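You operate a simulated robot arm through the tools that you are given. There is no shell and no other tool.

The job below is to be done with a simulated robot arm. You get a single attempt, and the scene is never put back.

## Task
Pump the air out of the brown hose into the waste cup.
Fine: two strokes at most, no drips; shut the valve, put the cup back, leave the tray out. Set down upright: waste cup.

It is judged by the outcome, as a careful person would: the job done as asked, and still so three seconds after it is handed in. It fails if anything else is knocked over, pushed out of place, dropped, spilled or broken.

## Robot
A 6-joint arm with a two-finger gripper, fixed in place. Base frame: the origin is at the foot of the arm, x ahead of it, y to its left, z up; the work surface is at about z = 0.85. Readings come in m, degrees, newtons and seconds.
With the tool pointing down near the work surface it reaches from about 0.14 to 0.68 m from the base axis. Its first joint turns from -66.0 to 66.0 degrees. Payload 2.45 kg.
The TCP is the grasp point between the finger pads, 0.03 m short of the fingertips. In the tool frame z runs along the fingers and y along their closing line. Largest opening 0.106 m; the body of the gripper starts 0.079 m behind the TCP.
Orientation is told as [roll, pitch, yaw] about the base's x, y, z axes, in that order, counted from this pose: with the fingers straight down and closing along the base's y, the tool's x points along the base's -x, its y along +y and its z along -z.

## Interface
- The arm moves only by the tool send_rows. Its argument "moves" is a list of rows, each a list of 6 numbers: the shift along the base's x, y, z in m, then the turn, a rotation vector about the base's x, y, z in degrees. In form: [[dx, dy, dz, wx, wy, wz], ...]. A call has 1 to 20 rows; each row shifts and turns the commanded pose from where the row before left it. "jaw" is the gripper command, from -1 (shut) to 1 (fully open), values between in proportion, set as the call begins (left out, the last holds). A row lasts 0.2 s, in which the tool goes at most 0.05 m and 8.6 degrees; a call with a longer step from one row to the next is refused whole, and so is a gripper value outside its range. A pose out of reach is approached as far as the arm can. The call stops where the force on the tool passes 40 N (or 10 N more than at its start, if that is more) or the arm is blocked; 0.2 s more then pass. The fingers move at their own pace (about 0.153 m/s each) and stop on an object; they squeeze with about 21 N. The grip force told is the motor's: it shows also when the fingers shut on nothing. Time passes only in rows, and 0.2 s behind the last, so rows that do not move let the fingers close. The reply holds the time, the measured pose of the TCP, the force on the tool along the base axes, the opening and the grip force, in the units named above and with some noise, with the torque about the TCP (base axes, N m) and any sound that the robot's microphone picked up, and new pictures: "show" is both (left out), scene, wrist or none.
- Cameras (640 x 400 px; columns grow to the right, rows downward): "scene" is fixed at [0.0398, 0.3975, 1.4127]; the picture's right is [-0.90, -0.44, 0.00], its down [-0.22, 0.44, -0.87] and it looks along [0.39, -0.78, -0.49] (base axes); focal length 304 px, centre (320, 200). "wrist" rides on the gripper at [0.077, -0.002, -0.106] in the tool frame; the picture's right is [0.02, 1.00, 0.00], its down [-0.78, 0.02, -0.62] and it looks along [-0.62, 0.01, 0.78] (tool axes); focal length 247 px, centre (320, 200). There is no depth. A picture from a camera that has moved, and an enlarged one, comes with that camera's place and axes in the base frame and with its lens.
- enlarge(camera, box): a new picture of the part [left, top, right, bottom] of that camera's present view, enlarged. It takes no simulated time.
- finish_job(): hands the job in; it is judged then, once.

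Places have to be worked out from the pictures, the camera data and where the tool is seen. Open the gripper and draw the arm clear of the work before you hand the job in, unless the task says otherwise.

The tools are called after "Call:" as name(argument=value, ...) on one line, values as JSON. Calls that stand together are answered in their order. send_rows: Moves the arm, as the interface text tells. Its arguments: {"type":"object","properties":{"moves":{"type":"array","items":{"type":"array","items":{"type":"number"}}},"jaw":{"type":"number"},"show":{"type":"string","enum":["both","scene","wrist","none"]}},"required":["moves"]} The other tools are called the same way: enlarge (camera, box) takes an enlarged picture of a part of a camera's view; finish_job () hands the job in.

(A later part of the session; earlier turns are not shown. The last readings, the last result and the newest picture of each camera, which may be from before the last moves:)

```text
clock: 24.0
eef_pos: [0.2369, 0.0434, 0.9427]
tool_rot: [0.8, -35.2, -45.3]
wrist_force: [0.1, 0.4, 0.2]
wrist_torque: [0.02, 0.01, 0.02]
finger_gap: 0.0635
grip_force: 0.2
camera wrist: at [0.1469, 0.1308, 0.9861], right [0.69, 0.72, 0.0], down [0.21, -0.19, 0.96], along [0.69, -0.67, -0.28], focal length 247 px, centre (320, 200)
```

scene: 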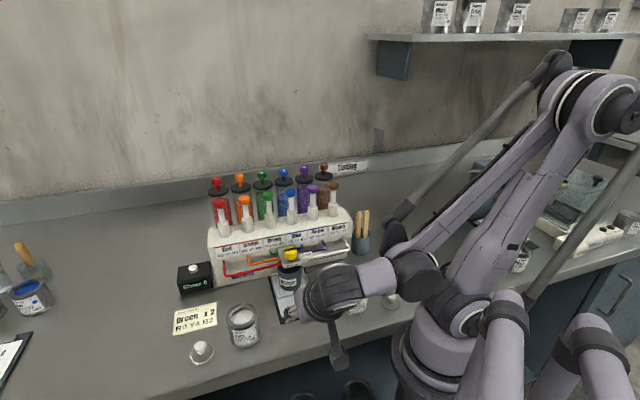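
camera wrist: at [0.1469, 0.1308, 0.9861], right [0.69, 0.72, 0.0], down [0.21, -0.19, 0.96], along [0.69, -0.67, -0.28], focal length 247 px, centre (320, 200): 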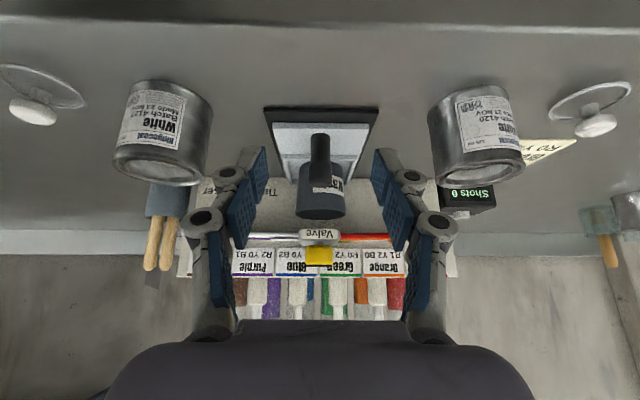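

Good view under the block. I'll zoom on the gap between the cup rim and the valve.

Call:
enlarge(camera="wrist", box=[280, 180, 360, 280])

```text
4.00 times, centred on (320, 230) of wrist
camera zoom: at [0.1469, 0.1308, 0.9861], right [0.69, 0.72, 0.0], down [0.21, -0.19, 0.96], along [0.69, -0.67, -0.28], focal length 988 px, centre (320, 80)
```

zoom: 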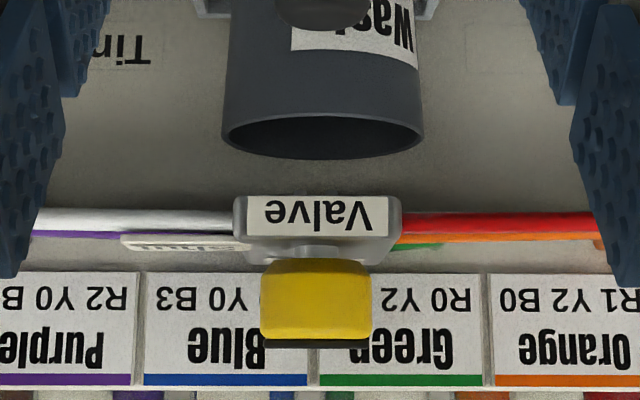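

The rim is at about z 0.921 and the block's underside at about 0.944, so there is 20 mm of clearance, and the cup looks centred. I'll lower the camera another 50 mm to see the underside and spout.

Call:
send_rows(moves=[[-0.004, 0.004, -0.025, 0, 0, 0], [0, 0, -0.025, 0, 0, 0], [0, 0, 0, 0, 0, 0]], jaw=0.2, show="wrist")

Call:
enlarge(camera="wrist", box=[280, 180, 360, 280])

```text
clock: 24.8
eef_pos: [0.2319, 0.0476, 0.8935]
tool_rot: [0.7, -35.0, -45.3]
wrist_force: [-0.1, -0.4, 0.2]
wrist_torque: [0.02, -0.04, 0.03]
finger_gap: 0.0636
grip_force: 0.2
camera wrist: at [0.1422, 0.1347, 0.9359], right [0.69, 0.72, 0.0], down [0.21, -0.19, 0.96], along [0.69, -0.67, -0.28], focal length 247 px, centre (320, 200)
```

wrist: 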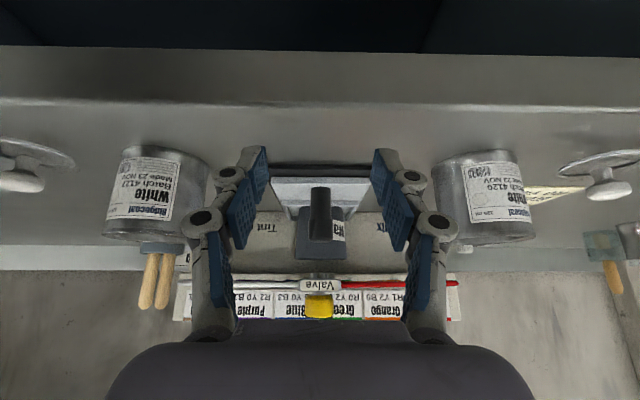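

```text
4.00 times, centred on (320, 230) of wrist
camera zoom: at [0.1422, 0.1347, 0.9359], right [0.69, 0.72, 0.0], down [0.21, -0.19, 0.96], along [0.69, -0.67, -0.28], focal length 988 px, centre (320, 80)
```

zoom: 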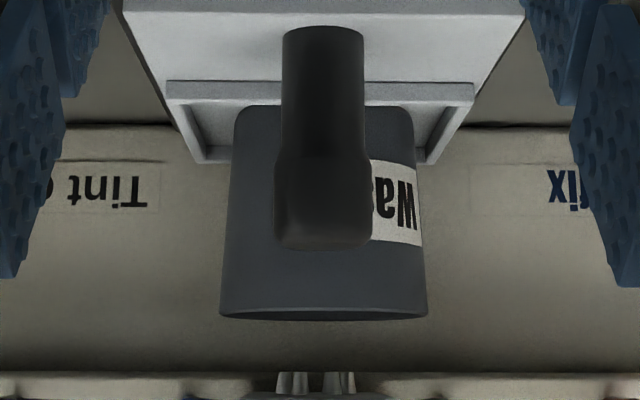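

I can see spout tips just under the block. I'll zoom there.

Call:
enlarge(camera="wrist", box=[290, 240, 350, 300])

```text
6.67 times, centred on (320, 270) of wrist
camera zoom: at [0.1422, 0.1347, 0.9359], right [0.69, 0.72, 0.0], down [0.21, -0.19, 0.96], along [0.69, -0.67, -0.28], focal length 1646 px, centre (320, -267)
```

zoom: 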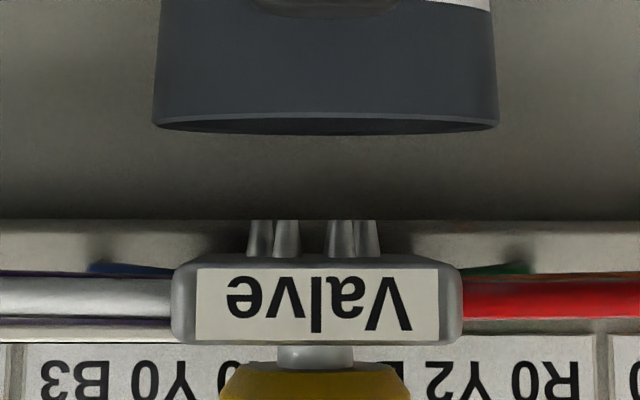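

The spout tips form a small cluster about ±10 mm around the block centre, and the cup sits within about 5 mm of that centre, so drips will be caught. Now I rise, untilt to a 10° backward lean, turn to yaw ≈ -68° and come over the yellow knob.

Call:
send_rows(moves=[[0, 0, 0.04, 0, 0, 0], [0, 0, 0.045, 0, 0, 0], [0, 0, 0.045, 5.79, 5.99, 0], [0, 0, 0.02, 5.79, 5.99, 0], [0, 0, 0, 5.79, 5.99, 0], [0, 0, 0, 0, 0, -7.67], [0.02, -0.019, 0, 0, 0, -7.67], [0.025, -0.024, 0, 0, 0, -7.67], [0.03, -0.0285, 0, 0, 0, 0], [0, 0, 0, 0, 0, 0]], jaw=0.0, show="both")

```text
clock: 27.0
eef_pos: [0.3081, -0.0256, 1.0436]
tool_rot: [0.1, -10.1, -68.0]
wrist_force: [0.4, -0.1, -0.2]
wrist_torque: [0.01, -0.01, 0.01]
finger_gap: 0.0528
grip_force: 0.1
camera wrist: at [0.2706, 0.0626, 1.1348], right [0.92, 0.39, 0.0], down [0.26, -0.61, 0.75], along [0.29, -0.69, -0.66], focal length 247 px, centre (320, 200)
```

scene: 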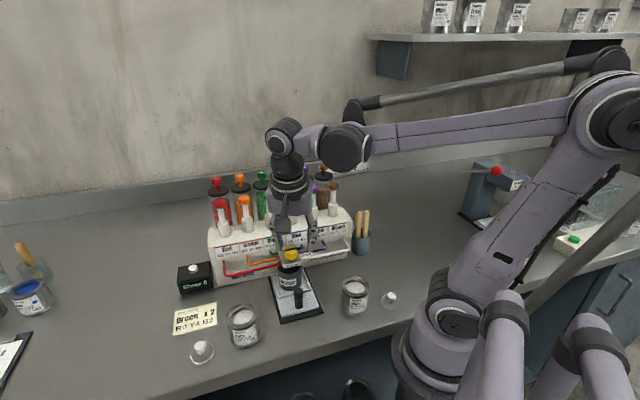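
wrist: 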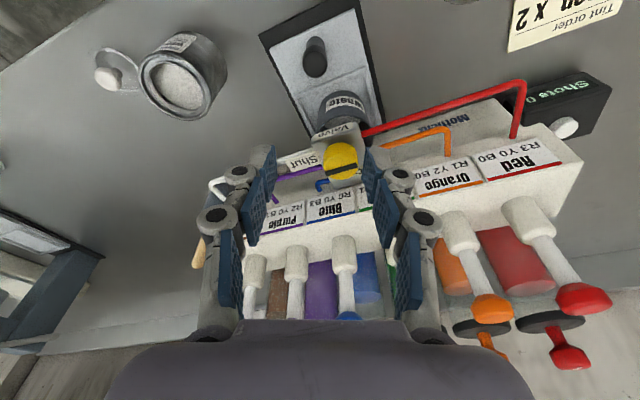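

The tool is at 10° lean and yaw -68°, short of the knob. I'll move over the knob centre (0.346,-0.062) at the same height and check alignment.

Call:
send_rows(moves=[[0.0127, -0.0121, 0, 0, 0, 0], [0.0127, -0.0121, 0, 0, 0, 0], [0.0127, -0.0121, 0, 0, 0, 0], [0, 0, 0, 0, 0, 0]], jaw=0.0, show="both")

Call:
enlarge(camera="wrist", box=[240, 90, 400, 240])

Call:
enlarge(camera="scene", box=[230, 170, 370, 300])

```text
clock: 28.0
eef_pos: [0.3461, -0.0604, 1.0436]
tool_rot: [0.2, -10.2, -67.9]
wrist_force: [-0.4, 0.1, -0.2]
wrist_torque: [-0.01, -0.01, -0.03]
finger_gap: 0.0529
grip_force: 0.1
camera wrist: at [0.3079, 0.0274, 1.135], right [0.92, 0.39, 0.0], down [0.26, -0.61, 0.75], along [0.29, -0.69, -0.66], focal length 247 px, centre (320, 200)
```

scene: 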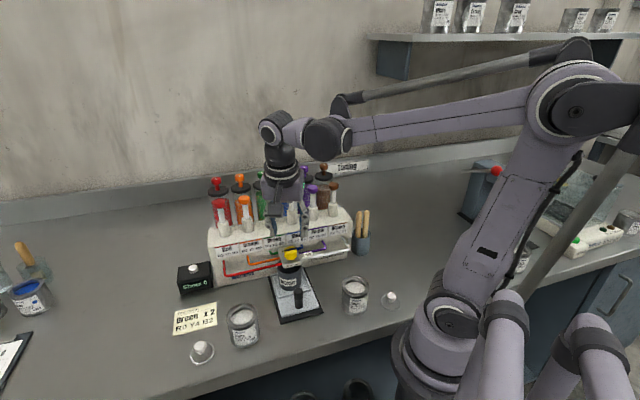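
wrist: 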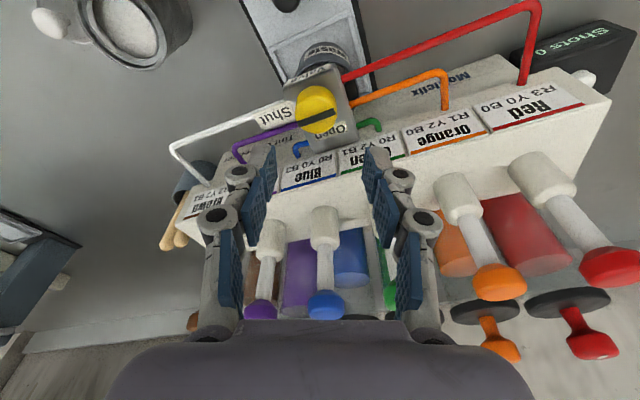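

```text
2.67 times, centred on (320, 165) of wrist
camera zoom: at [0.3079, 0.0274, 1.135], right [0.92, 0.39, 0.0], down [0.26, -0.61, 0.75], along [0.29, -0.69, -0.66], focal length 659 px, centre (320, 293)
```

zoom: 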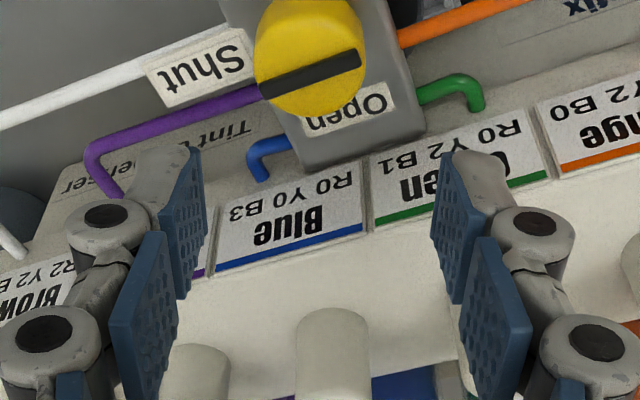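

```text
3.08 times, centred on (300, 235) of scene
camera zoom: at [0.0399, 0.3975, 1.4127], right [-0.9, -0.44, 0.0], down [-0.22, 0.44, -0.87], along [0.39, -0.78, -0.49], focal length 937 px, centre (382, 92)
```

zoom: 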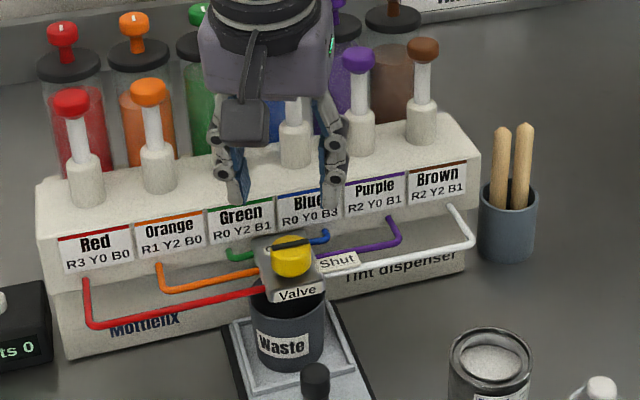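

Re-triangulating with this view puts the knob at about (0.341,-0.058), top z≈0.98, so the cup (centre n≈-0.299) is about 8–13 mm too far back relative to the spouts. I'll go back to the handle and draw the tray out by about 9 mm to centre the cup properly.

Call:
send_rows(moves=[[-0.0166, 0.0157, 0, 0, 0, 7.67], [-0.0166, 0.0157, 0, 0, 0, 7.67], [-0.0166, 0.0157, 0, 0, 0, 7.66], [0, 0, -0.03, 0, 0, 0], [0, 0, 0, 0, 0, 0]], jaw=0.0, show="wrist")

Call:
enlarge(camera="wrist", box=[240, 60, 400, 240])

```text
clock: 29.2
eef_pos: [0.2952, -0.0129, 1.0135]
tool_rot: [0.1, -10.0, -45.0]
wrist_force: [0.3, 0.6, -0.3]
wrist_torque: [0.05, -0.01, 0.03]
finger_gap: 0.0531
grip_force: 0.0
camera wrist: at [0.2267, 0.0535, 1.105], right [0.69, 0.72, 0.0], down [0.48, -0.46, 0.75], along [0.54, -0.52, -0.66], focal length 247 px, centre (320, 200)
```

wrist: 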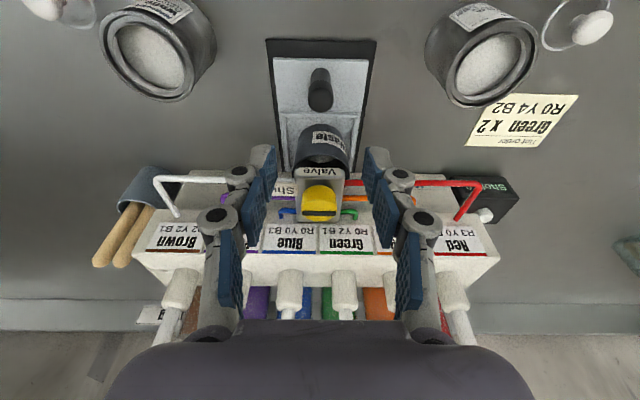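

```text
2.22 times, centred on (320, 150) of wrist
camera zoom: at [0.2267, 0.0535, 1.105], right [0.69, 0.72, 0.0], down [0.48, -0.46, 0.75], along [0.54, -0.52, -0.66], focal length 549 px, centre (320, 311)
```

zoom: 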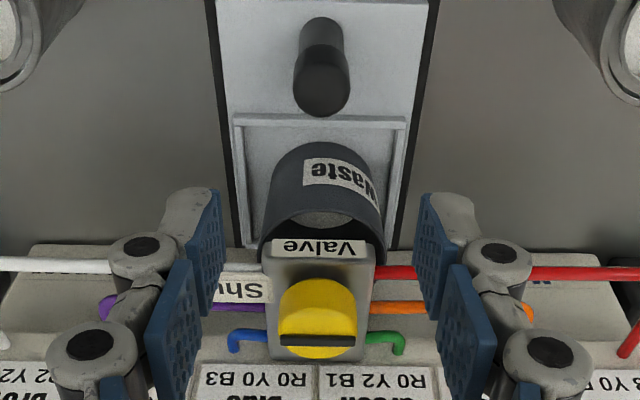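

The handle is aligned with the leaning tool axis. I'll descend to z≈0.905 and close on it.

Call:
send_rows(moves=[[0, 0, -0.04, 0, 0, 0], [0, 0, -0.04, 0, 0, 0], [0, 0, -0.0285, 0, 0, 0], [0, 0, 0, 0, 0, 0]], jaw=0.0, show="none")

Call:
send_rows(moves=[[0, 0, 0, 0, 0, 0], [0, 0, 0, 0, 0, 0], [0, 0, 0, 0, 0, 0]], jaw=-0.8, show="wrist")

```text
clock: 30.2
eef_pos: [0.2955, -0.0133, 0.9049]
tool_rot: [0.1, -10.1, -45.2]
wrist_force: [-0.4, -0.5, 0.6]
wrist_torque: [0.01, 0.05, -0.01]
finger_gap: 0.053
grip_force: 0.1
```

```text
clock: 31.0
eef_pos: [0.296, -0.0137, 0.9048]
tool_rot: [0.1, -10.1, -45.2]
wrist_force: [-0.3, -1.7, -2.6]
wrist_torque: [-0.09, -0.06, -0.03]
finger_gap: 0.0215
grip_force: 45.1
camera wrist: at [0.2273, 0.0538, 0.9966], right [0.69, 0.72, 0.0], down [0.48, -0.46, 0.75], along [0.54, -0.52, -0.66], focal length 247 px, centre (320, 200)
```

wrist: 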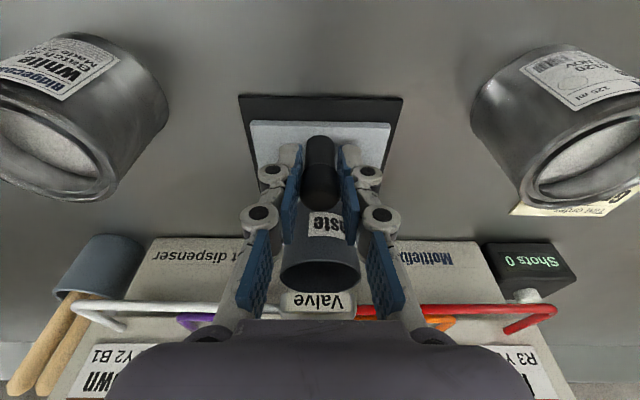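

Gripped again with low forces. I'll draw the tray out by 9 mm along the runner.

Call:
send_rows(moves=[[-0.00215, 0.0021, 0, 0, 0, 0], [-0.00215, 0.0021, 0, 0, 0, 0], [-0.00215, 0.0021, 0, 0, 0, 0], [0, 0, 0, 0, 0, 0]], jaw=-0.8, show="wrist")

Call:
enlarge(camera="wrist", box=[220, 80, 420, 320])

```text
clock: 32.0
eef_pos: [0.2879, -0.007, 0.907]
tool_rot: [0.2, -10.0, -45.0]
wrist_force: [0.3, -0.4, 11.5]
wrist_torque: [0.06, 0.06, 0.05]
finger_gap: 0.0214
grip_force: 44.5
camera wrist: at [0.2209, 0.0599, 0.9966], right [0.69, 0.72, 0.0], down [0.48, -0.46, 0.75], along [0.54, -0.52, -0.66], focal length 247 px, centre (320, 200)
```

wrist: 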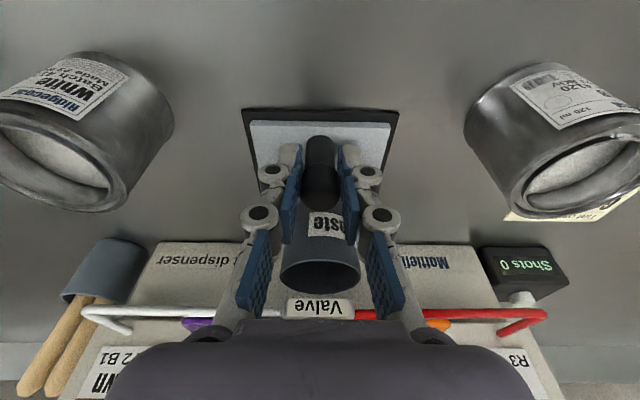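

```text
1.67 times, centred on (320, 200) of wrist
camera zoom: at [0.2209, 0.0599, 0.9966], right [0.69, 0.72, 0.0], down [0.48, -0.46, 0.75], along [0.54, -0.52, -0.66], focal length 412 px, centre (320, 200)
```

zoom: 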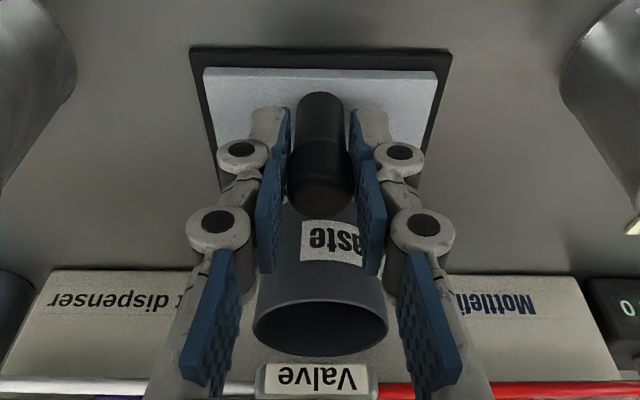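

Re-checking my earlier low views, the spouts were hidden behind the block's front edge in the first one, which hints they may sit further back than the knob. Before opening anything I'll measure them: release the handle and go back to the low tilted pose, then use two yaw angles for parallax.

Call:
send_rows(moves=[[0, 0, 0, 0, 0, 0], [0, 0, 0, 0, 0, 0], [0, 0, 0.04, 0, 0, 0], [0, 0, 0.045, 0, 0, 0], [-0.0185, 0.0183, 0, -5.79, -5.99, 0], [-0.0185, 0.0183, 0, -5.79, -5.99, 0], [-0.0185, 0.0183, 0, -5.79, -5.99, 0], [0, 0, -0.035, 0, 0, 0], [0, 0, -0.035, 0, 0, 0], [0, 0, -0.0275, 0, 0, 0], [0, 0, 0, 0, 0, 0]], jaw=0.2, show="wrist")

Call:
enlarge(camera="wrist", box=[290, 230, 350, 290])

```text
clock: 34.4
eef_pos: [0.2338, 0.0477, 0.8923]
tool_rot: [0.6, -35.0, -45.3]
wrist_force: [-0.7, -0.6, -0.3]
wrist_torque: [0.02, 0.02, 0.01]
finger_gap: 0.0634
grip_force: 0.0
camera wrist: at [0.1445, 0.135, 0.9358], right [0.69, 0.72, 0.0], down [0.21, -0.19, 0.96], along [0.69, -0.67, -0.28], focal length 247 px, centre (320, 200)
```

wrist: 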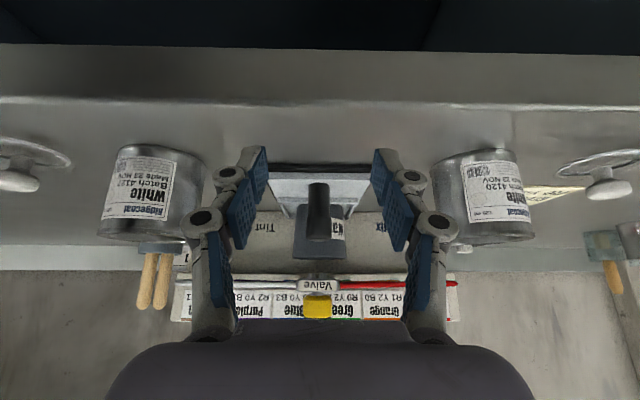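

```text
6.67 times, centred on (320, 260) of wrist
camera zoom: at [0.1445, 0.135, 0.9358], right [0.69, 0.72, 0.0], down [0.21, -0.19, 0.96], along [0.69, -0.67, -0.28], focal length 1646 px, centre (320, -200)
```

zoom: 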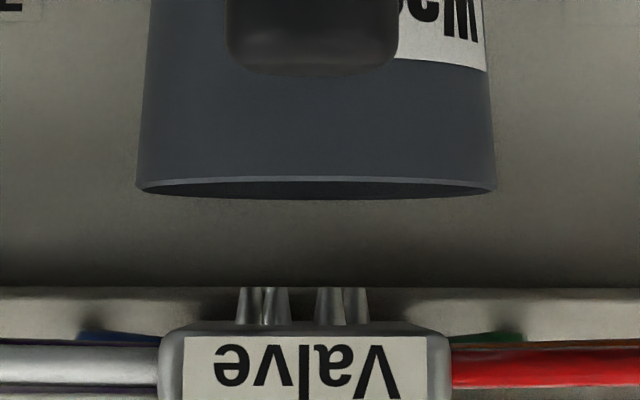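

The spout tips are visible again. Now a +15° yaw about the TCP for the first parallax view.

Call:
send_rows(moves=[[0, 0, 0, 0, 0, 7.5], [0, 0, 0, 0, 0, 7.5], [0, 0, 0, 0, 0, 0]], jaw=0.2, show="wrist")

Call:
enlarge(camera="wrist", box=[320, 220, 400, 300])

Call:
enlarge(camera="wrist", box=[240, 220, 320, 300])

```text
clock: 35.2
eef_pos: [0.2347, 0.0476, 0.8934]
tool_rot: [0.7, -35.1, -30.1]
wrist_force: [0.0, -0.6, -0.2]
wrist_torque: [-0.01, 0.02, 0.02]
finger_gap: 0.0634
grip_force: 0.1
camera wrist: at [0.1253, 0.1094, 0.9361], right [0.48, 0.88, 0.0], down [0.25, -0.13, 0.96], along [0.84, -0.46, -0.28], focal length 247 px, centre (320, 200)
```

wrist: 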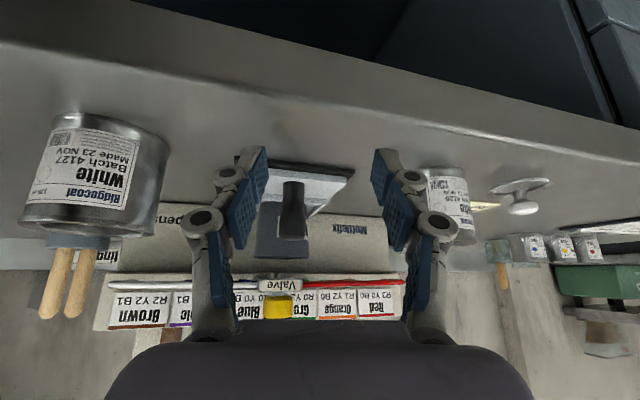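

```text
5.00 times, centred on (360, 260) of wrist
camera zoom: at [0.1253, 0.1094, 0.9361], right [0.48, 0.88, 0.0], down [0.25, -0.13, 0.96], along [0.84, -0.46, -0.28], focal length 1235 px, centre (120, -100)
```

zoom: 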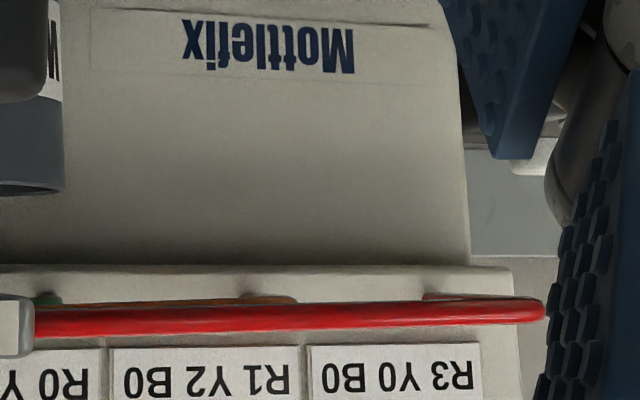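

```text
5.00 times, centred on (280, 260) of wrist
camera zoom: at [0.1253, 0.1094, 0.9361], right [0.48, 0.88, 0.0], down [0.25, -0.13, 0.96], along [0.84, -0.46, -0.28], focal length 1235 px, centre (520, -100)
```

zoom: 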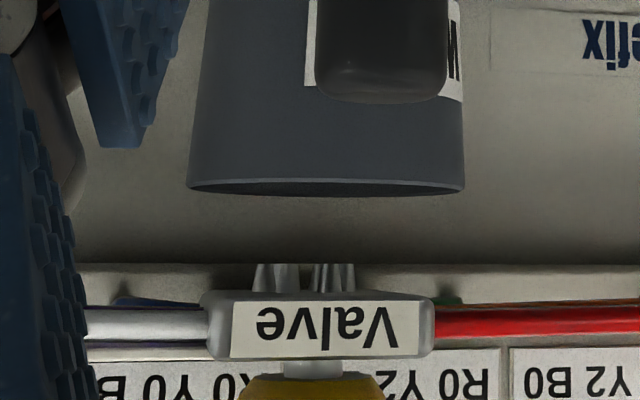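

I'll zoom tighter on the spouts here.

Call:
enlarge(camera="wrist", box=[262, 255, 310, 295])

Call:
send_rows(moves=[[0, 0, 0, 0, 0, -7.5], [0, 0, 0, 0, 0, -7.5], [0, 0, 0, 0, 0, -7.5], [0, 0, 0, 0, 0, -7.5], [0, 0, 0, 0, 0, 0]], jaw=0.2, show="wrist")

Call:
enlarge(camera="wrist", box=[322, 245, 386, 295])

```text
10.00 times, centred on (286, 275) of wrist
camera zoom: at [0.1253, 0.1094, 0.9361], right [0.48, 0.88, 0.0], down [0.25, -0.13, 0.96], along [0.84, -0.46, -0.28], focal length 2470 px, centre (660, -550)
```

zoom: 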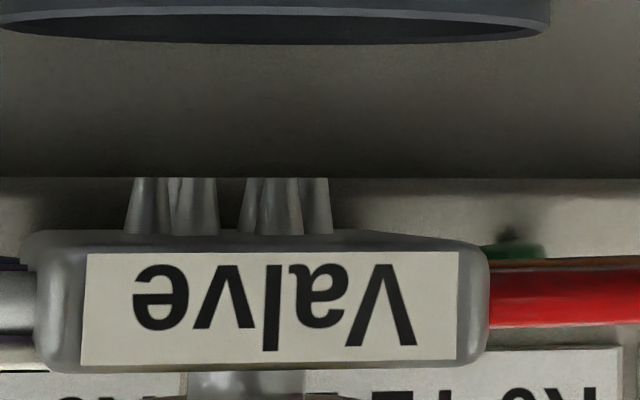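

```text
clock: 36.4
eef_pos: [0.2336, 0.0472, 0.8935]
tool_rot: [0.7, -35.1, -60.4]
wrist_force: [0.0, 1.0, -0.1]
wrist_torque: [-0.06, -0.02, 0.03]
finger_gap: 0.0636
grip_force: 0.1
camera wrist: at [0.1694, 0.1553, 0.9357], right [0.86, 0.52, 0.0], down [0.15, -0.24, 0.96], along [0.49, -0.82, -0.28], focal length 247 px, centre (320, 200)
```

wrist: 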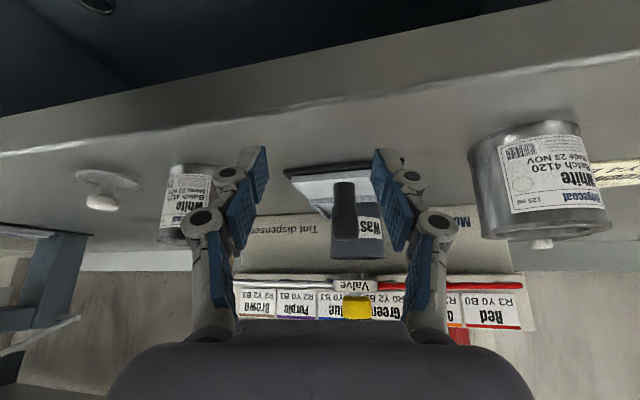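

```text
8.00 times, centred on (354, 270) of wrist
camera zoom: at [0.1694, 0.1553, 0.9357], right [0.86, 0.52, 0.0], down [0.15, -0.24, 0.96], along [0.49, -0.82, -0.28], focal length 1976 px, centre (48, -360)
```

zoom: 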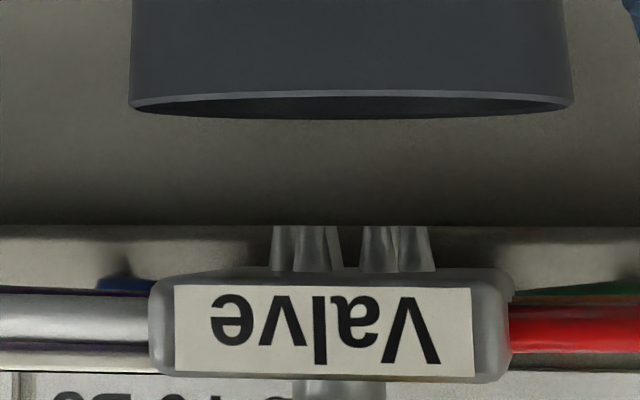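

Triangulating the three views: spout cluster centre at about (0.357,-0.0735), cup centre at about (0.347,-0.061), so the cup must go 15–16 mm further in. Good that I checked; I return over the handle to push the tray in by that much.

Call:
send_rows(moves=[[0, 0, 0.045, 0, 0, 0], [0, 0, 0.045, 0, 0, 7.5], [0, 0, 0.03, 0, 0, 7.5], [0, 0, 0, 5.79, 5.99, 0], [0, 0, 0, 5.79, 5.99, 0], [0, 0, 0, 5.79, 5.99, 0], [0.0186, -0.0182, 0, 0, 0, 0], [0.0186, -0.0182, 0, 0, 0, 0], [0.0187, -0.0182, 0, 0, 0, 0], [0, 0, 0, 0, 0, 0]], jaw=0.0, show="wrist")

Call:
enlarge(camera="wrist", box=[240, 60, 400, 240])

```text
clock: 38.6
eef_pos: [0.2896, -0.0058, 1.0135]
tool_rot: [0.1, -10.2, -45.0]
wrist_force: [-0.4, 0.5, 0.0]
wrist_torque: [0.0, -0.03, -0.02]
finger_gap: 0.053
grip_force: 0.0
camera wrist: at [0.2217, 0.0596, 1.1035], right [0.69, 0.72, 0.0], down [0.48, -0.46, 0.75], along [0.54, -0.52, -0.66], focal length 247 px, centre (320, 200)
```

wrist: 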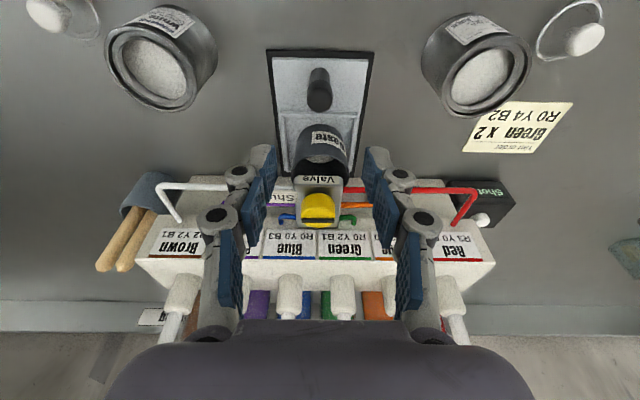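

```text
2.22 times, centred on (320, 150) of wrist
camera zoom: at [0.2217, 0.0596, 1.1035], right [0.69, 0.72, 0.0], down [0.48, -0.46, 0.75], along [0.54, -0.52, -0.66], focal length 549 px, centre (320, 311)
```

zoom: 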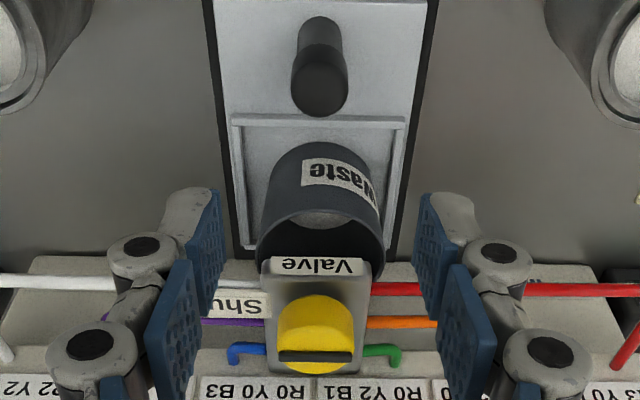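

The handle is lined up as before. I'll descend and close on it.

Call:
send_rows(moves=[[0, 0, -0.04, 0, 0, 0], [0, 0, -0.04, 0, 0, 0], [0, 0, -0.0285, 0, 0, 0], [0, 0, 0, 0, 0, 0]], jaw=0.0, show="none")

Call:
send_rows(moves=[[0, 0, 0, 0, 0, 0], [0, 0, 0, 0, 0, 0], [0, 0, 0, 0, 0, 0]], jaw=-0.8, show="none")

Call:
send_rows(moves=[[0.0029, -0.0028, 0, 0, 0, 0], [0.0029, -0.0028, 0, 0, 0, 0], [0.0029, -0.0028, 0, 0, 0, 0], [0, 0, 0, 0, 0, 0]], jaw=-0.8, show="none")

```text
clock: 39.6
eef_pos: [0.2904, -0.0058, 0.9034]
tool_rot: [0.2, -10.1, -44.9]
wrist_force: [0.4, -2.0, -0.1]
wrist_torque: [0.01, -0.02, 0.02]
finger_gap: 0.0529
grip_force: 0.1
```

```text
clock: 40.4
eef_pos: [0.2893, -0.0071, 0.9051]
tool_rot: [0.0, -10.0, -45.2]
wrist_force: [-4.6, -6.3, -5.6]
wrist_torque: [-0.36, -0.03, -0.07]
finger_gap: 0.0212
grip_force: 44.9
```

```text
clock: 41.4
eef_pos: [0.2991, -0.0156, 0.9054]
tool_rot: [0.0, -10.2, -45.1]
wrist_force: [-7.6, -9.0, 28.5]
wrist_torque: [0.11, 0.66, -0.11]
finger_gap: 0.0213
grip_force: 45.1
```

Moved 12 mm with no stop along the runner. I'll ease the vertical load slightly and push the remaining ~3.5 mm.

Call:
send_rows(moves=[[-0.0003, -0.0003, 0.0005, 0, 0, 0], [0.0013, -0.0012, 0, 0, 0, 0], [0.0013, -0.0012, 0, 0, 0, 0], [0, 0, 0, 0, 0, 0]], jaw=-0.8, show="none")

```text
clock: 42.4
eef_pos: [0.3009, -0.0185, 0.9046]
tool_rot: [0.2, -10.0, -45.1]
wrist_force: [-4.9, 1.0, -13.4]
wrist_torque: [-0.52, -0.54, 0.03]
finger_gap: 0.0215
grip_force: 45.3
```

The cup centre should now be under the spouts. I'll release the handle and re-check from the low pose at one yawed angle, where cup and spouts should line up in bearing.

Call:
send_rows(moves=[[0, 0, 0, 0, 0, 0], [0, 0, 0, 0, 0, 0], [0, 0, 0.04, 0, 0, 0], [0, 0, 0.045, 0, 0, 0], [-0.0225, 0.022, 0, -5.79, -5.99, 0], [-0.0225, 0.022, 0, -5.79, -5.99, 0], [-0.0225, 0.022, 0, -5.79, -5.99, 0], [0, 0, -0.035, 0, 0, 7.5], [0, 0, -0.035, 0, 0, 7.5], [0, 0, -0.0275, 0, 0, 0], [0, 0, 0, 0, 0, 0]], jaw=0.2, show="wrist")

Call:
enlarge(camera="wrist", box=[250, 235, 314, 285])

```text
clock: 44.8
eef_pos: [0.233, 0.0482, 0.8925]
tool_rot: [0.6, -35.1, -30.2]
wrist_force: [0.0, -1.0, -0.8]
wrist_torque: [0.0, 0.01, -0.02]
finger_gap: 0.0636
grip_force: 0.0
camera wrist: at [0.1248, 0.1097, 0.9359], right [0.48, 0.88, 0.0], down [0.25, -0.13, 0.96], along [0.84, -0.46, -0.28], focal length 247 px, centre (320, 200)
```

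wrist: 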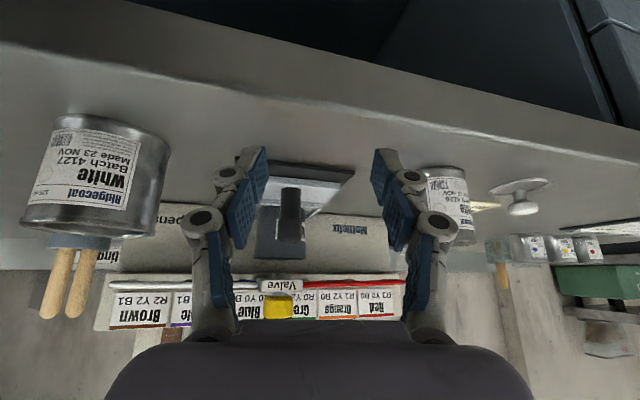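

```text
8.00 times, centred on (282, 260) of wrist
camera zoom: at [0.1248, 0.1097, 0.9359], right [0.48, 0.88, 0.0], down [0.25, -0.13, 0.96], along [0.84, -0.46, -0.28], focal length 1976 px, centre (624, -280)
```

zoom: 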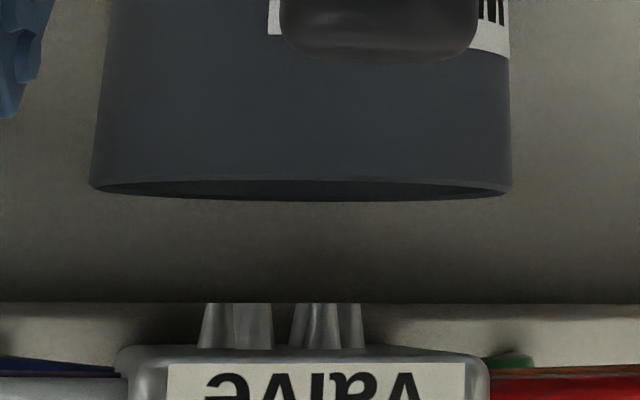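

The cup and spouts now line up within 2–3 mm. Now I go up, set the 10° lean and yaw -68°, and come over the knob at (0.341,-0.058).

Call:
send_rows(moves=[[0, 0, 0.045, 0, 0, 0], [0, 0, 0.045, 0, 0, -7.5], [0, 0, 0.045, 0, 0, -7.5], [0, 0, 0.015, 5.79, 5.99, 0], [0, 0, 0, 5.79, 5.99, 0], [0, 0, 0, 5.79, 5.99, 0], [0.0267, -0.0256, 0, 0, 0, -7.67], [0.0267, -0.0256, 0, 0, 0, -7.67], [0.0267, -0.0256, 0, 0, 0, -7.66], [0.0268, -0.0257, 0, 0, 0, 0], [0, 0, 0, 0, 0, 0]], jaw=-0.1, show="both")

Call:
enlarge(camera="wrist", box=[240, 80, 400, 240])

Call:
enlarge(camera="scene", box=[230, 170, 370, 300])

```text
clock: 47.2
eef_pos: [0.3414, -0.0557, 1.042]
tool_rot: [0.0, -10.1, -68.0]
wrist_force: [0.2, -0.4, 0.1]
wrist_torque: [-0.01, -0.04, -0.04]
finger_gap: 0.0478
grip_force: 0.1
camera wrist: at [0.3038, 0.0328, 1.1334], right [0.92, 0.39, 0.0], down [0.26, -0.61, 0.75], along [0.29, -0.69, -0.66], focal length 247 px, centre (320, 200)
```

scene: 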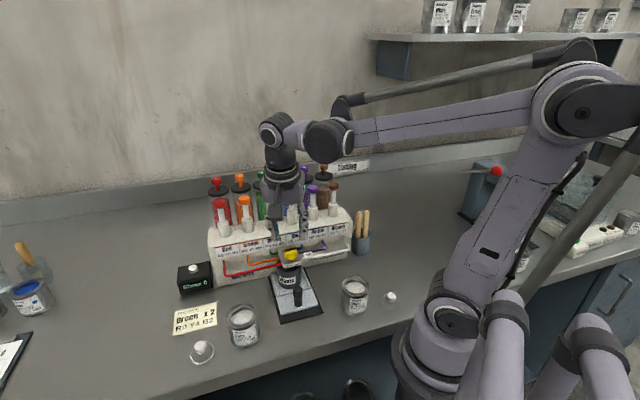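
wrist: 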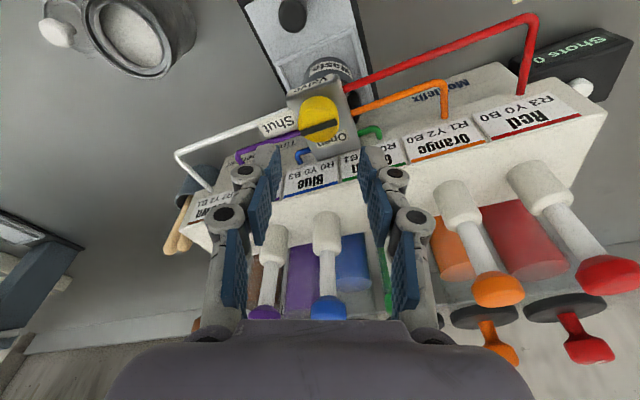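

```text
2.50 times, centred on (320, 160) of wrist
camera zoom: at [0.3038, 0.0328, 1.1334], right [0.92, 0.39, 0.0], down [0.26, -0.61, 0.75], along [0.29, -0.69, -0.66], focal length 617 px, centre (320, 300)
```

zoom: 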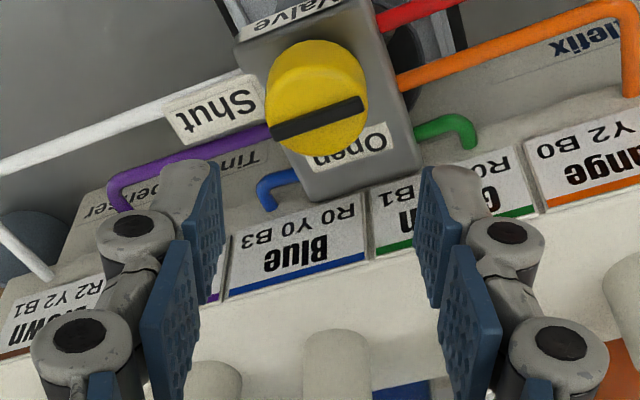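

```text
3.08 times, centred on (300, 235) of scene
camera zoom: at [0.0399, 0.3975, 1.4127], right [-0.9, -0.44, 0.0], down [-0.22, 0.44, -0.87], along [0.39, -0.78, -0.49], focal length 937 px, centre (382, 92)
```

zoom: 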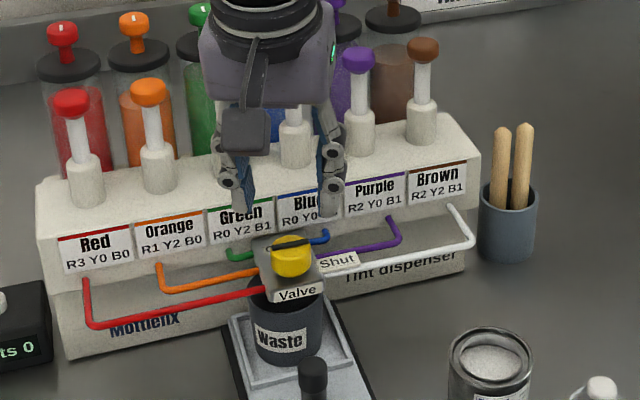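

The knob is on the leaning tool axis. I'll lower so the fingertips reach down beside the knob (TCP z≈0.991) and then close.

Call:
send_rows(moves=[[0, 0, -0.02, 0, 0, 0], [0, 0, -0.02, 0, 0, 0], [0, 0, -0.011, 0, 0, 0], [0, 0, 0, 0, 0, 0]], jaw=-0.1, show="both")

Call:
enlarge(camera="wrist", box=[240, 100, 400, 260])

Call:
enlarge(camera="scene", box=[230, 170, 370, 300])

```text
clock: 48.2
eef_pos: [0.3415, -0.0548, 0.9909]
tool_rot: [0.1, -10.1, -68.1]
wrist_force: [-0.3, 0.3, 0.6]
wrist_torque: [0.01, 0.05, 0.01]
finger_gap: 0.0475
grip_force: 0.1
camera wrist: at [0.3029, 0.0332, 1.0821], right [0.92, 0.39, 0.0], down [0.26, -0.61, 0.75], along [0.29, -0.69, -0.66], focal length 247 px, centre (320, 200)
```

scene: 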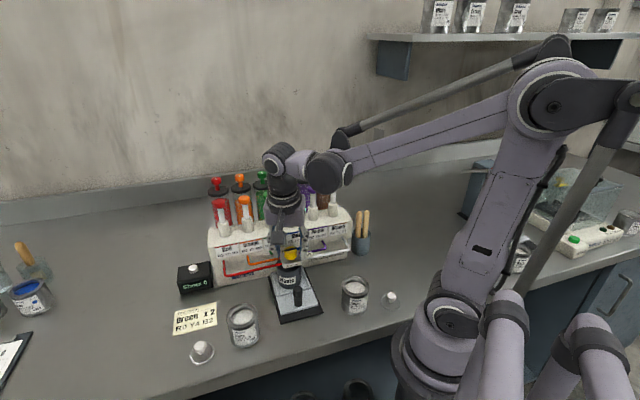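
wrist: 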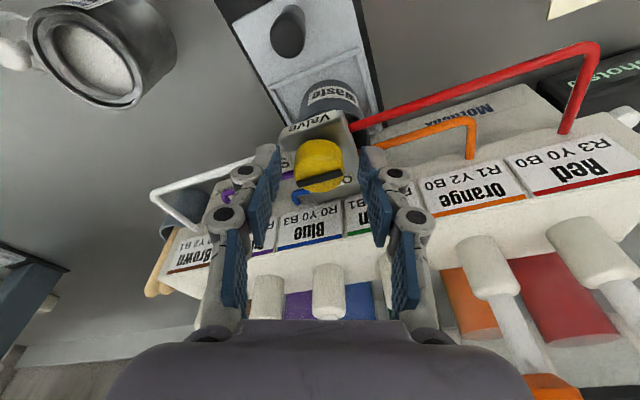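

```text
2.50 times, centred on (320, 180) of wrist
camera zoom: at [0.3029, 0.0332, 1.0821], right [0.92, 0.39, 0.0], down [0.26, -0.61, 0.75], along [0.29, -0.69, -0.66], focal length 617 px, centre (320, 250)
```

zoom: 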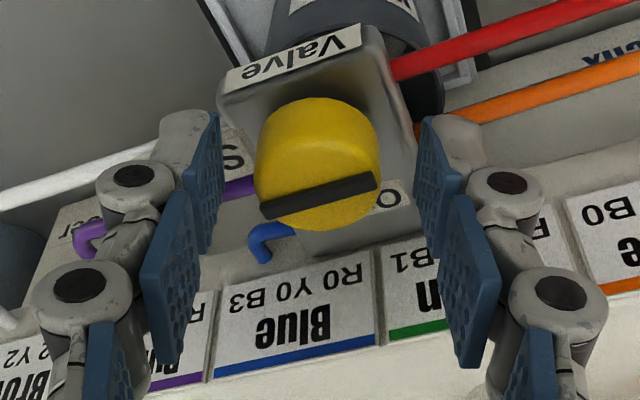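

```text
3.08 times, centred on (300, 235) of scene
camera zoom: at [0.0398, 0.3975, 1.4127], right [-0.9, -0.44, 0.0], down [-0.22, 0.44, -0.87], along [0.39, -0.78, -0.49], focal length 937 px, centre (382, 92)
```

zoom: 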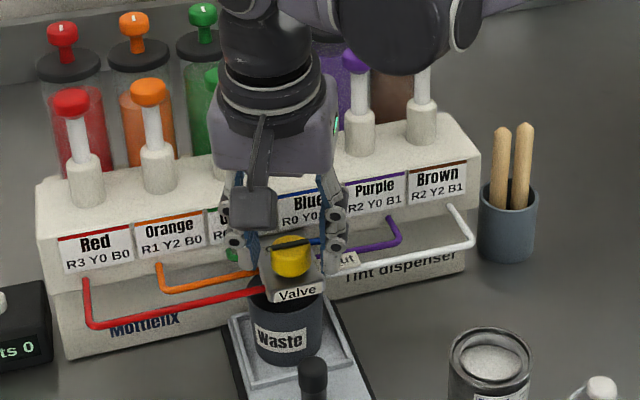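

The knob sits between the lower pads. I'll rise 2 mm for clearance over the hoses and close on the knob.

Call:
send_rows(moves=[[0, 0, 0.002, 0, 0, 0], [0, 0, 0, 0, 0, 0], [0, 0, 0, 0, 0, 0]], jaw=-0.8, show="wrist")

Call:
enlarge(camera="wrist", box=[240, 100, 400, 260])

```text
clock: 49.0
eef_pos: [0.3402, -0.0537, 0.9921]
tool_rot: [0.1, -10.1, -68.2]
wrist_force: [-0.5, -4.4, -35.9]
wrist_torque: [0.03, 0.1, 0.05]
finger_gap: 0.029
grip_force: 44.9
camera wrist: at [0.3025, 0.0331, 1.084], right [0.92, 0.39, 0.0], down [0.26, -0.61, 0.75], along [0.29, -0.69, -0.66], focal length 247 px, centre (320, 200)
```

wrist: 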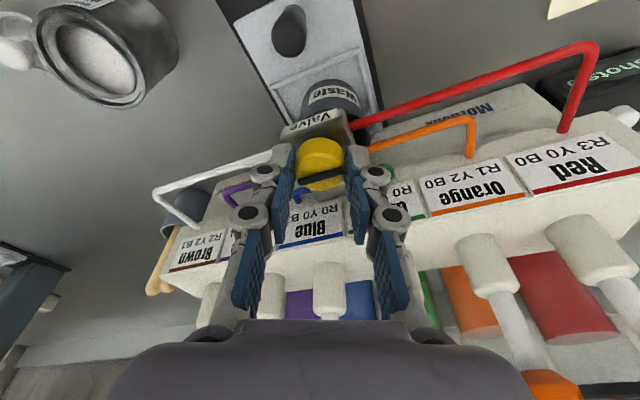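

```text
2.50 times, centred on (320, 180) of wrist
camera zoom: at [0.3025, 0.0331, 1.084], right [0.92, 0.39, 0.0], down [0.26, -0.61, 0.75], along [0.29, -0.69, -0.66], focal length 617 px, centre (320, 250)
```

zoom: 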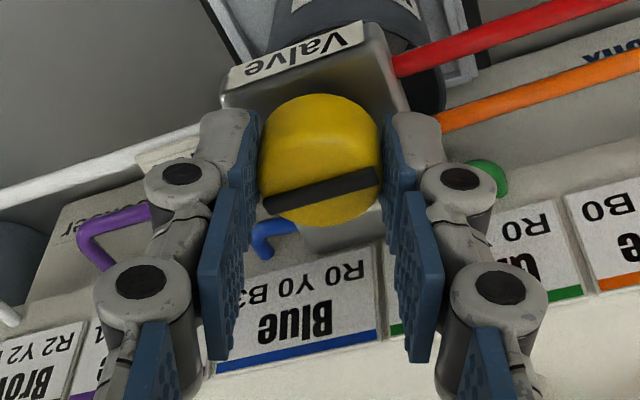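

Gripped on the knob at 29 mm. I'll relieve the upward pull and make the first 46° of the counter-clockwise turn about the knob's axis.

Call:
send_rows(moves=[[0, 0, -0.0007, 0, 0, 0], [-0.00034, -0.00034, 0, 0, 0, 7.67], [-0.00034, -0.00034, 0, 0, 0, 7.67], [-0.00034, -0.00034, 0, 0, 0, 7.67], [-0.00034, -0.00034, 0, 0, 0, 7.67], [-0.00034, -0.00034, 0, 0, 0, 7.67], [-0.00034, -0.00034, 0, 0, 0, 7.67], [0, 0, 0, 0, 0, 0]], jaw=-0.8, show="both")

Call:
enlarge(camera="wrist", box=[240, 100, 400, 260])

Call:
enlarge(camera="scene", box=[230, 170, 370, 300])

```text
clock: 50.8
eef_pos: [0.3375, -0.0568, 0.9924]
tool_rot: [0.0, -10.0, -21.9]
wrist_force: [-14.5, -7.5, 5.0]
wrist_torque: [-0.26, 0.52, -0.07]
finger_gap: 0.0294
grip_force: 45.5
camera wrist: at [0.2494, -0.0221, 1.0842], right [0.35, 0.94, 0.0], down [0.62, -0.23, 0.75], along [0.7, -0.27, -0.66], focal length 247 px, centre (320, 200)
```

scene: 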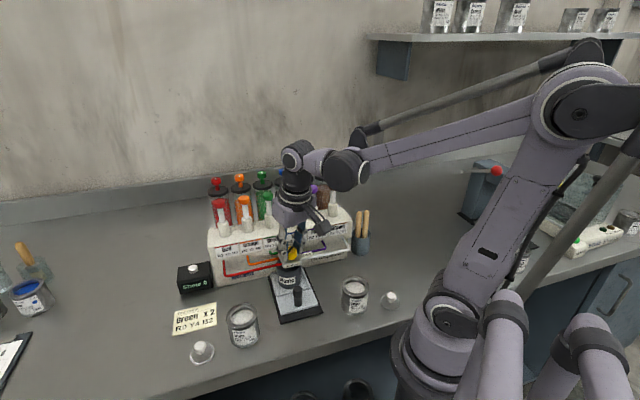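
wrist: 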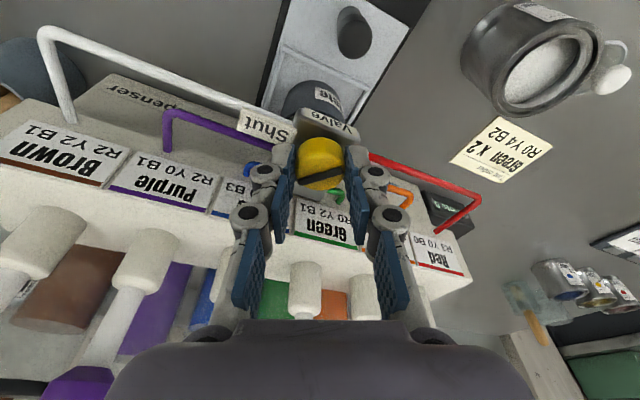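

```text
2.50 times, centred on (320, 180) of wrist
camera zoom: at [0.2494, -0.0221, 1.0842], right [0.35, 0.94, 0.0], down [0.62, -0.23, 0.75], along [0.7, -0.27, -0.66], focal length 617 px, centre (320, 250)
```

zoom: 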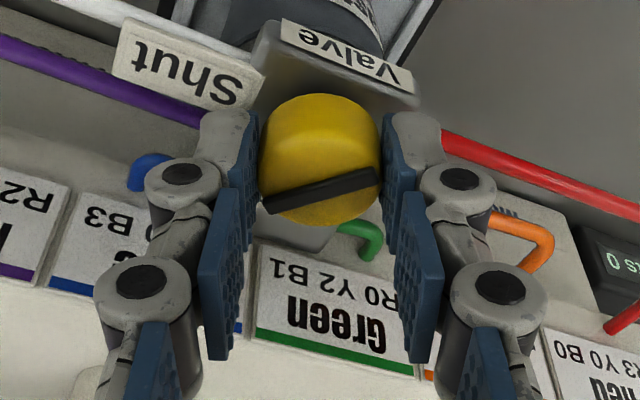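

```text
3.08 times, centred on (300, 235) of scene
camera zoom: at [0.0394, 0.3973, 1.4128], right [-0.9, -0.44, 0.0], down [-0.22, 0.44, -0.87], along [0.39, -0.78, -0.49], focal length 937 px, centre (382, 92)
```

zoom: 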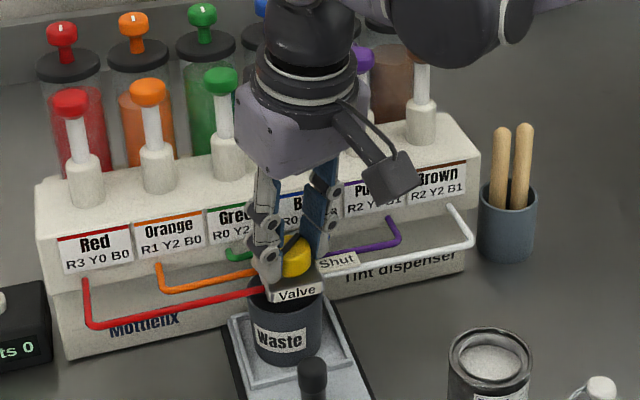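

The knob turned with the gripper by 46° (the bar keeps the same angle in the wrist view). I'll release, rise, swing back to yaw -68° and regrasp.

Call:
send_rows(moves=[[0, 0, 0, 0, 0, 0], [0, 0, 0, 0, 0, 0], [0, 0, 0.03, 0, 0, 0], [0.00034, 0.00034, 0, 0, 0, -7.67], [0.00034, 0.00034, 0, 0, 0, -7.67], [0.00034, 0.00034, 0, 0, 0, -7.67], [0.00034, 0.00034, 0, 0, 0, -7.67], [0.00034, 0.00034, 0, 0, 0, -7.67], [0.00034, 0.00034, 0, 0, 0, -7.67], [0, 0, -0.02, 0, 0, 0], [0, 0, -0.01, 0, 0, 0], [0, 0, 0, 0, 0, 0]], jaw=-0.1, show="both")

Call:
enlarge(camera="wrist", box=[240, 100, 400, 260])

```text
clock: 53.4
eef_pos: [0.3392, -0.0545, 0.9928]
tool_rot: [0.0, -10.1, -68.0]
wrist_force: [0.5, -0.2, -0.5]
wrist_torque: [0.0, -0.02, 0.01]
finger_gap: 0.0476
grip_force: 0.1
camera wrist: at [0.3024, 0.0334, 1.0837], right [0.92, 0.39, 0.0], down [0.26, -0.61, 0.75], along [0.29, -0.69, -0.66], focal length 247 px, centre (320, 200)
```

scene: 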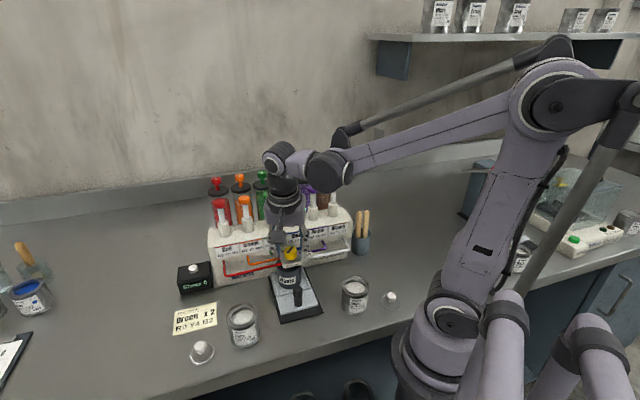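
wrist: 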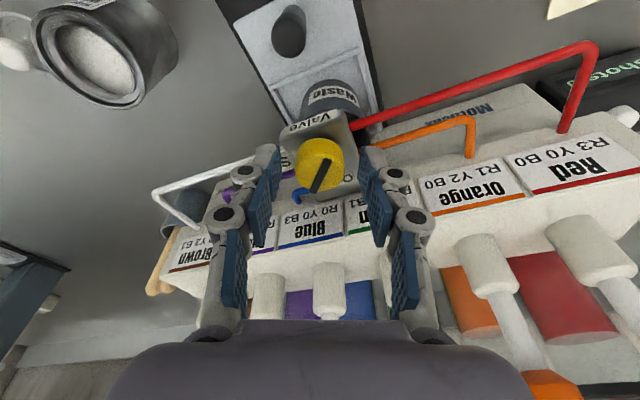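

```text
2.50 times, centred on (320, 180) of wrist
camera zoom: at [0.3024, 0.0334, 1.0837], right [0.92, 0.39, 0.0], down [0.26, -0.61, 0.75], along [0.29, -0.69, -0.66], focal length 617 px, centre (320, 250)
```

zoom: 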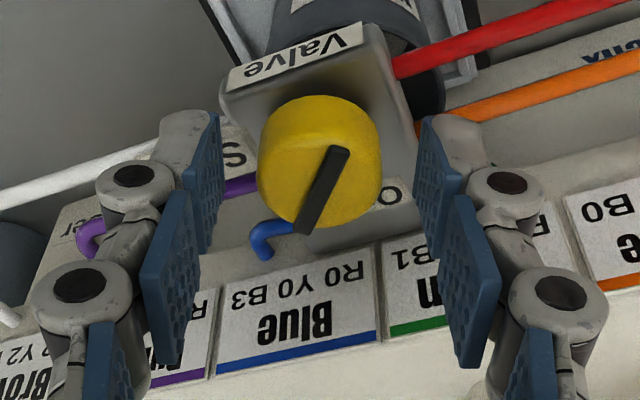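

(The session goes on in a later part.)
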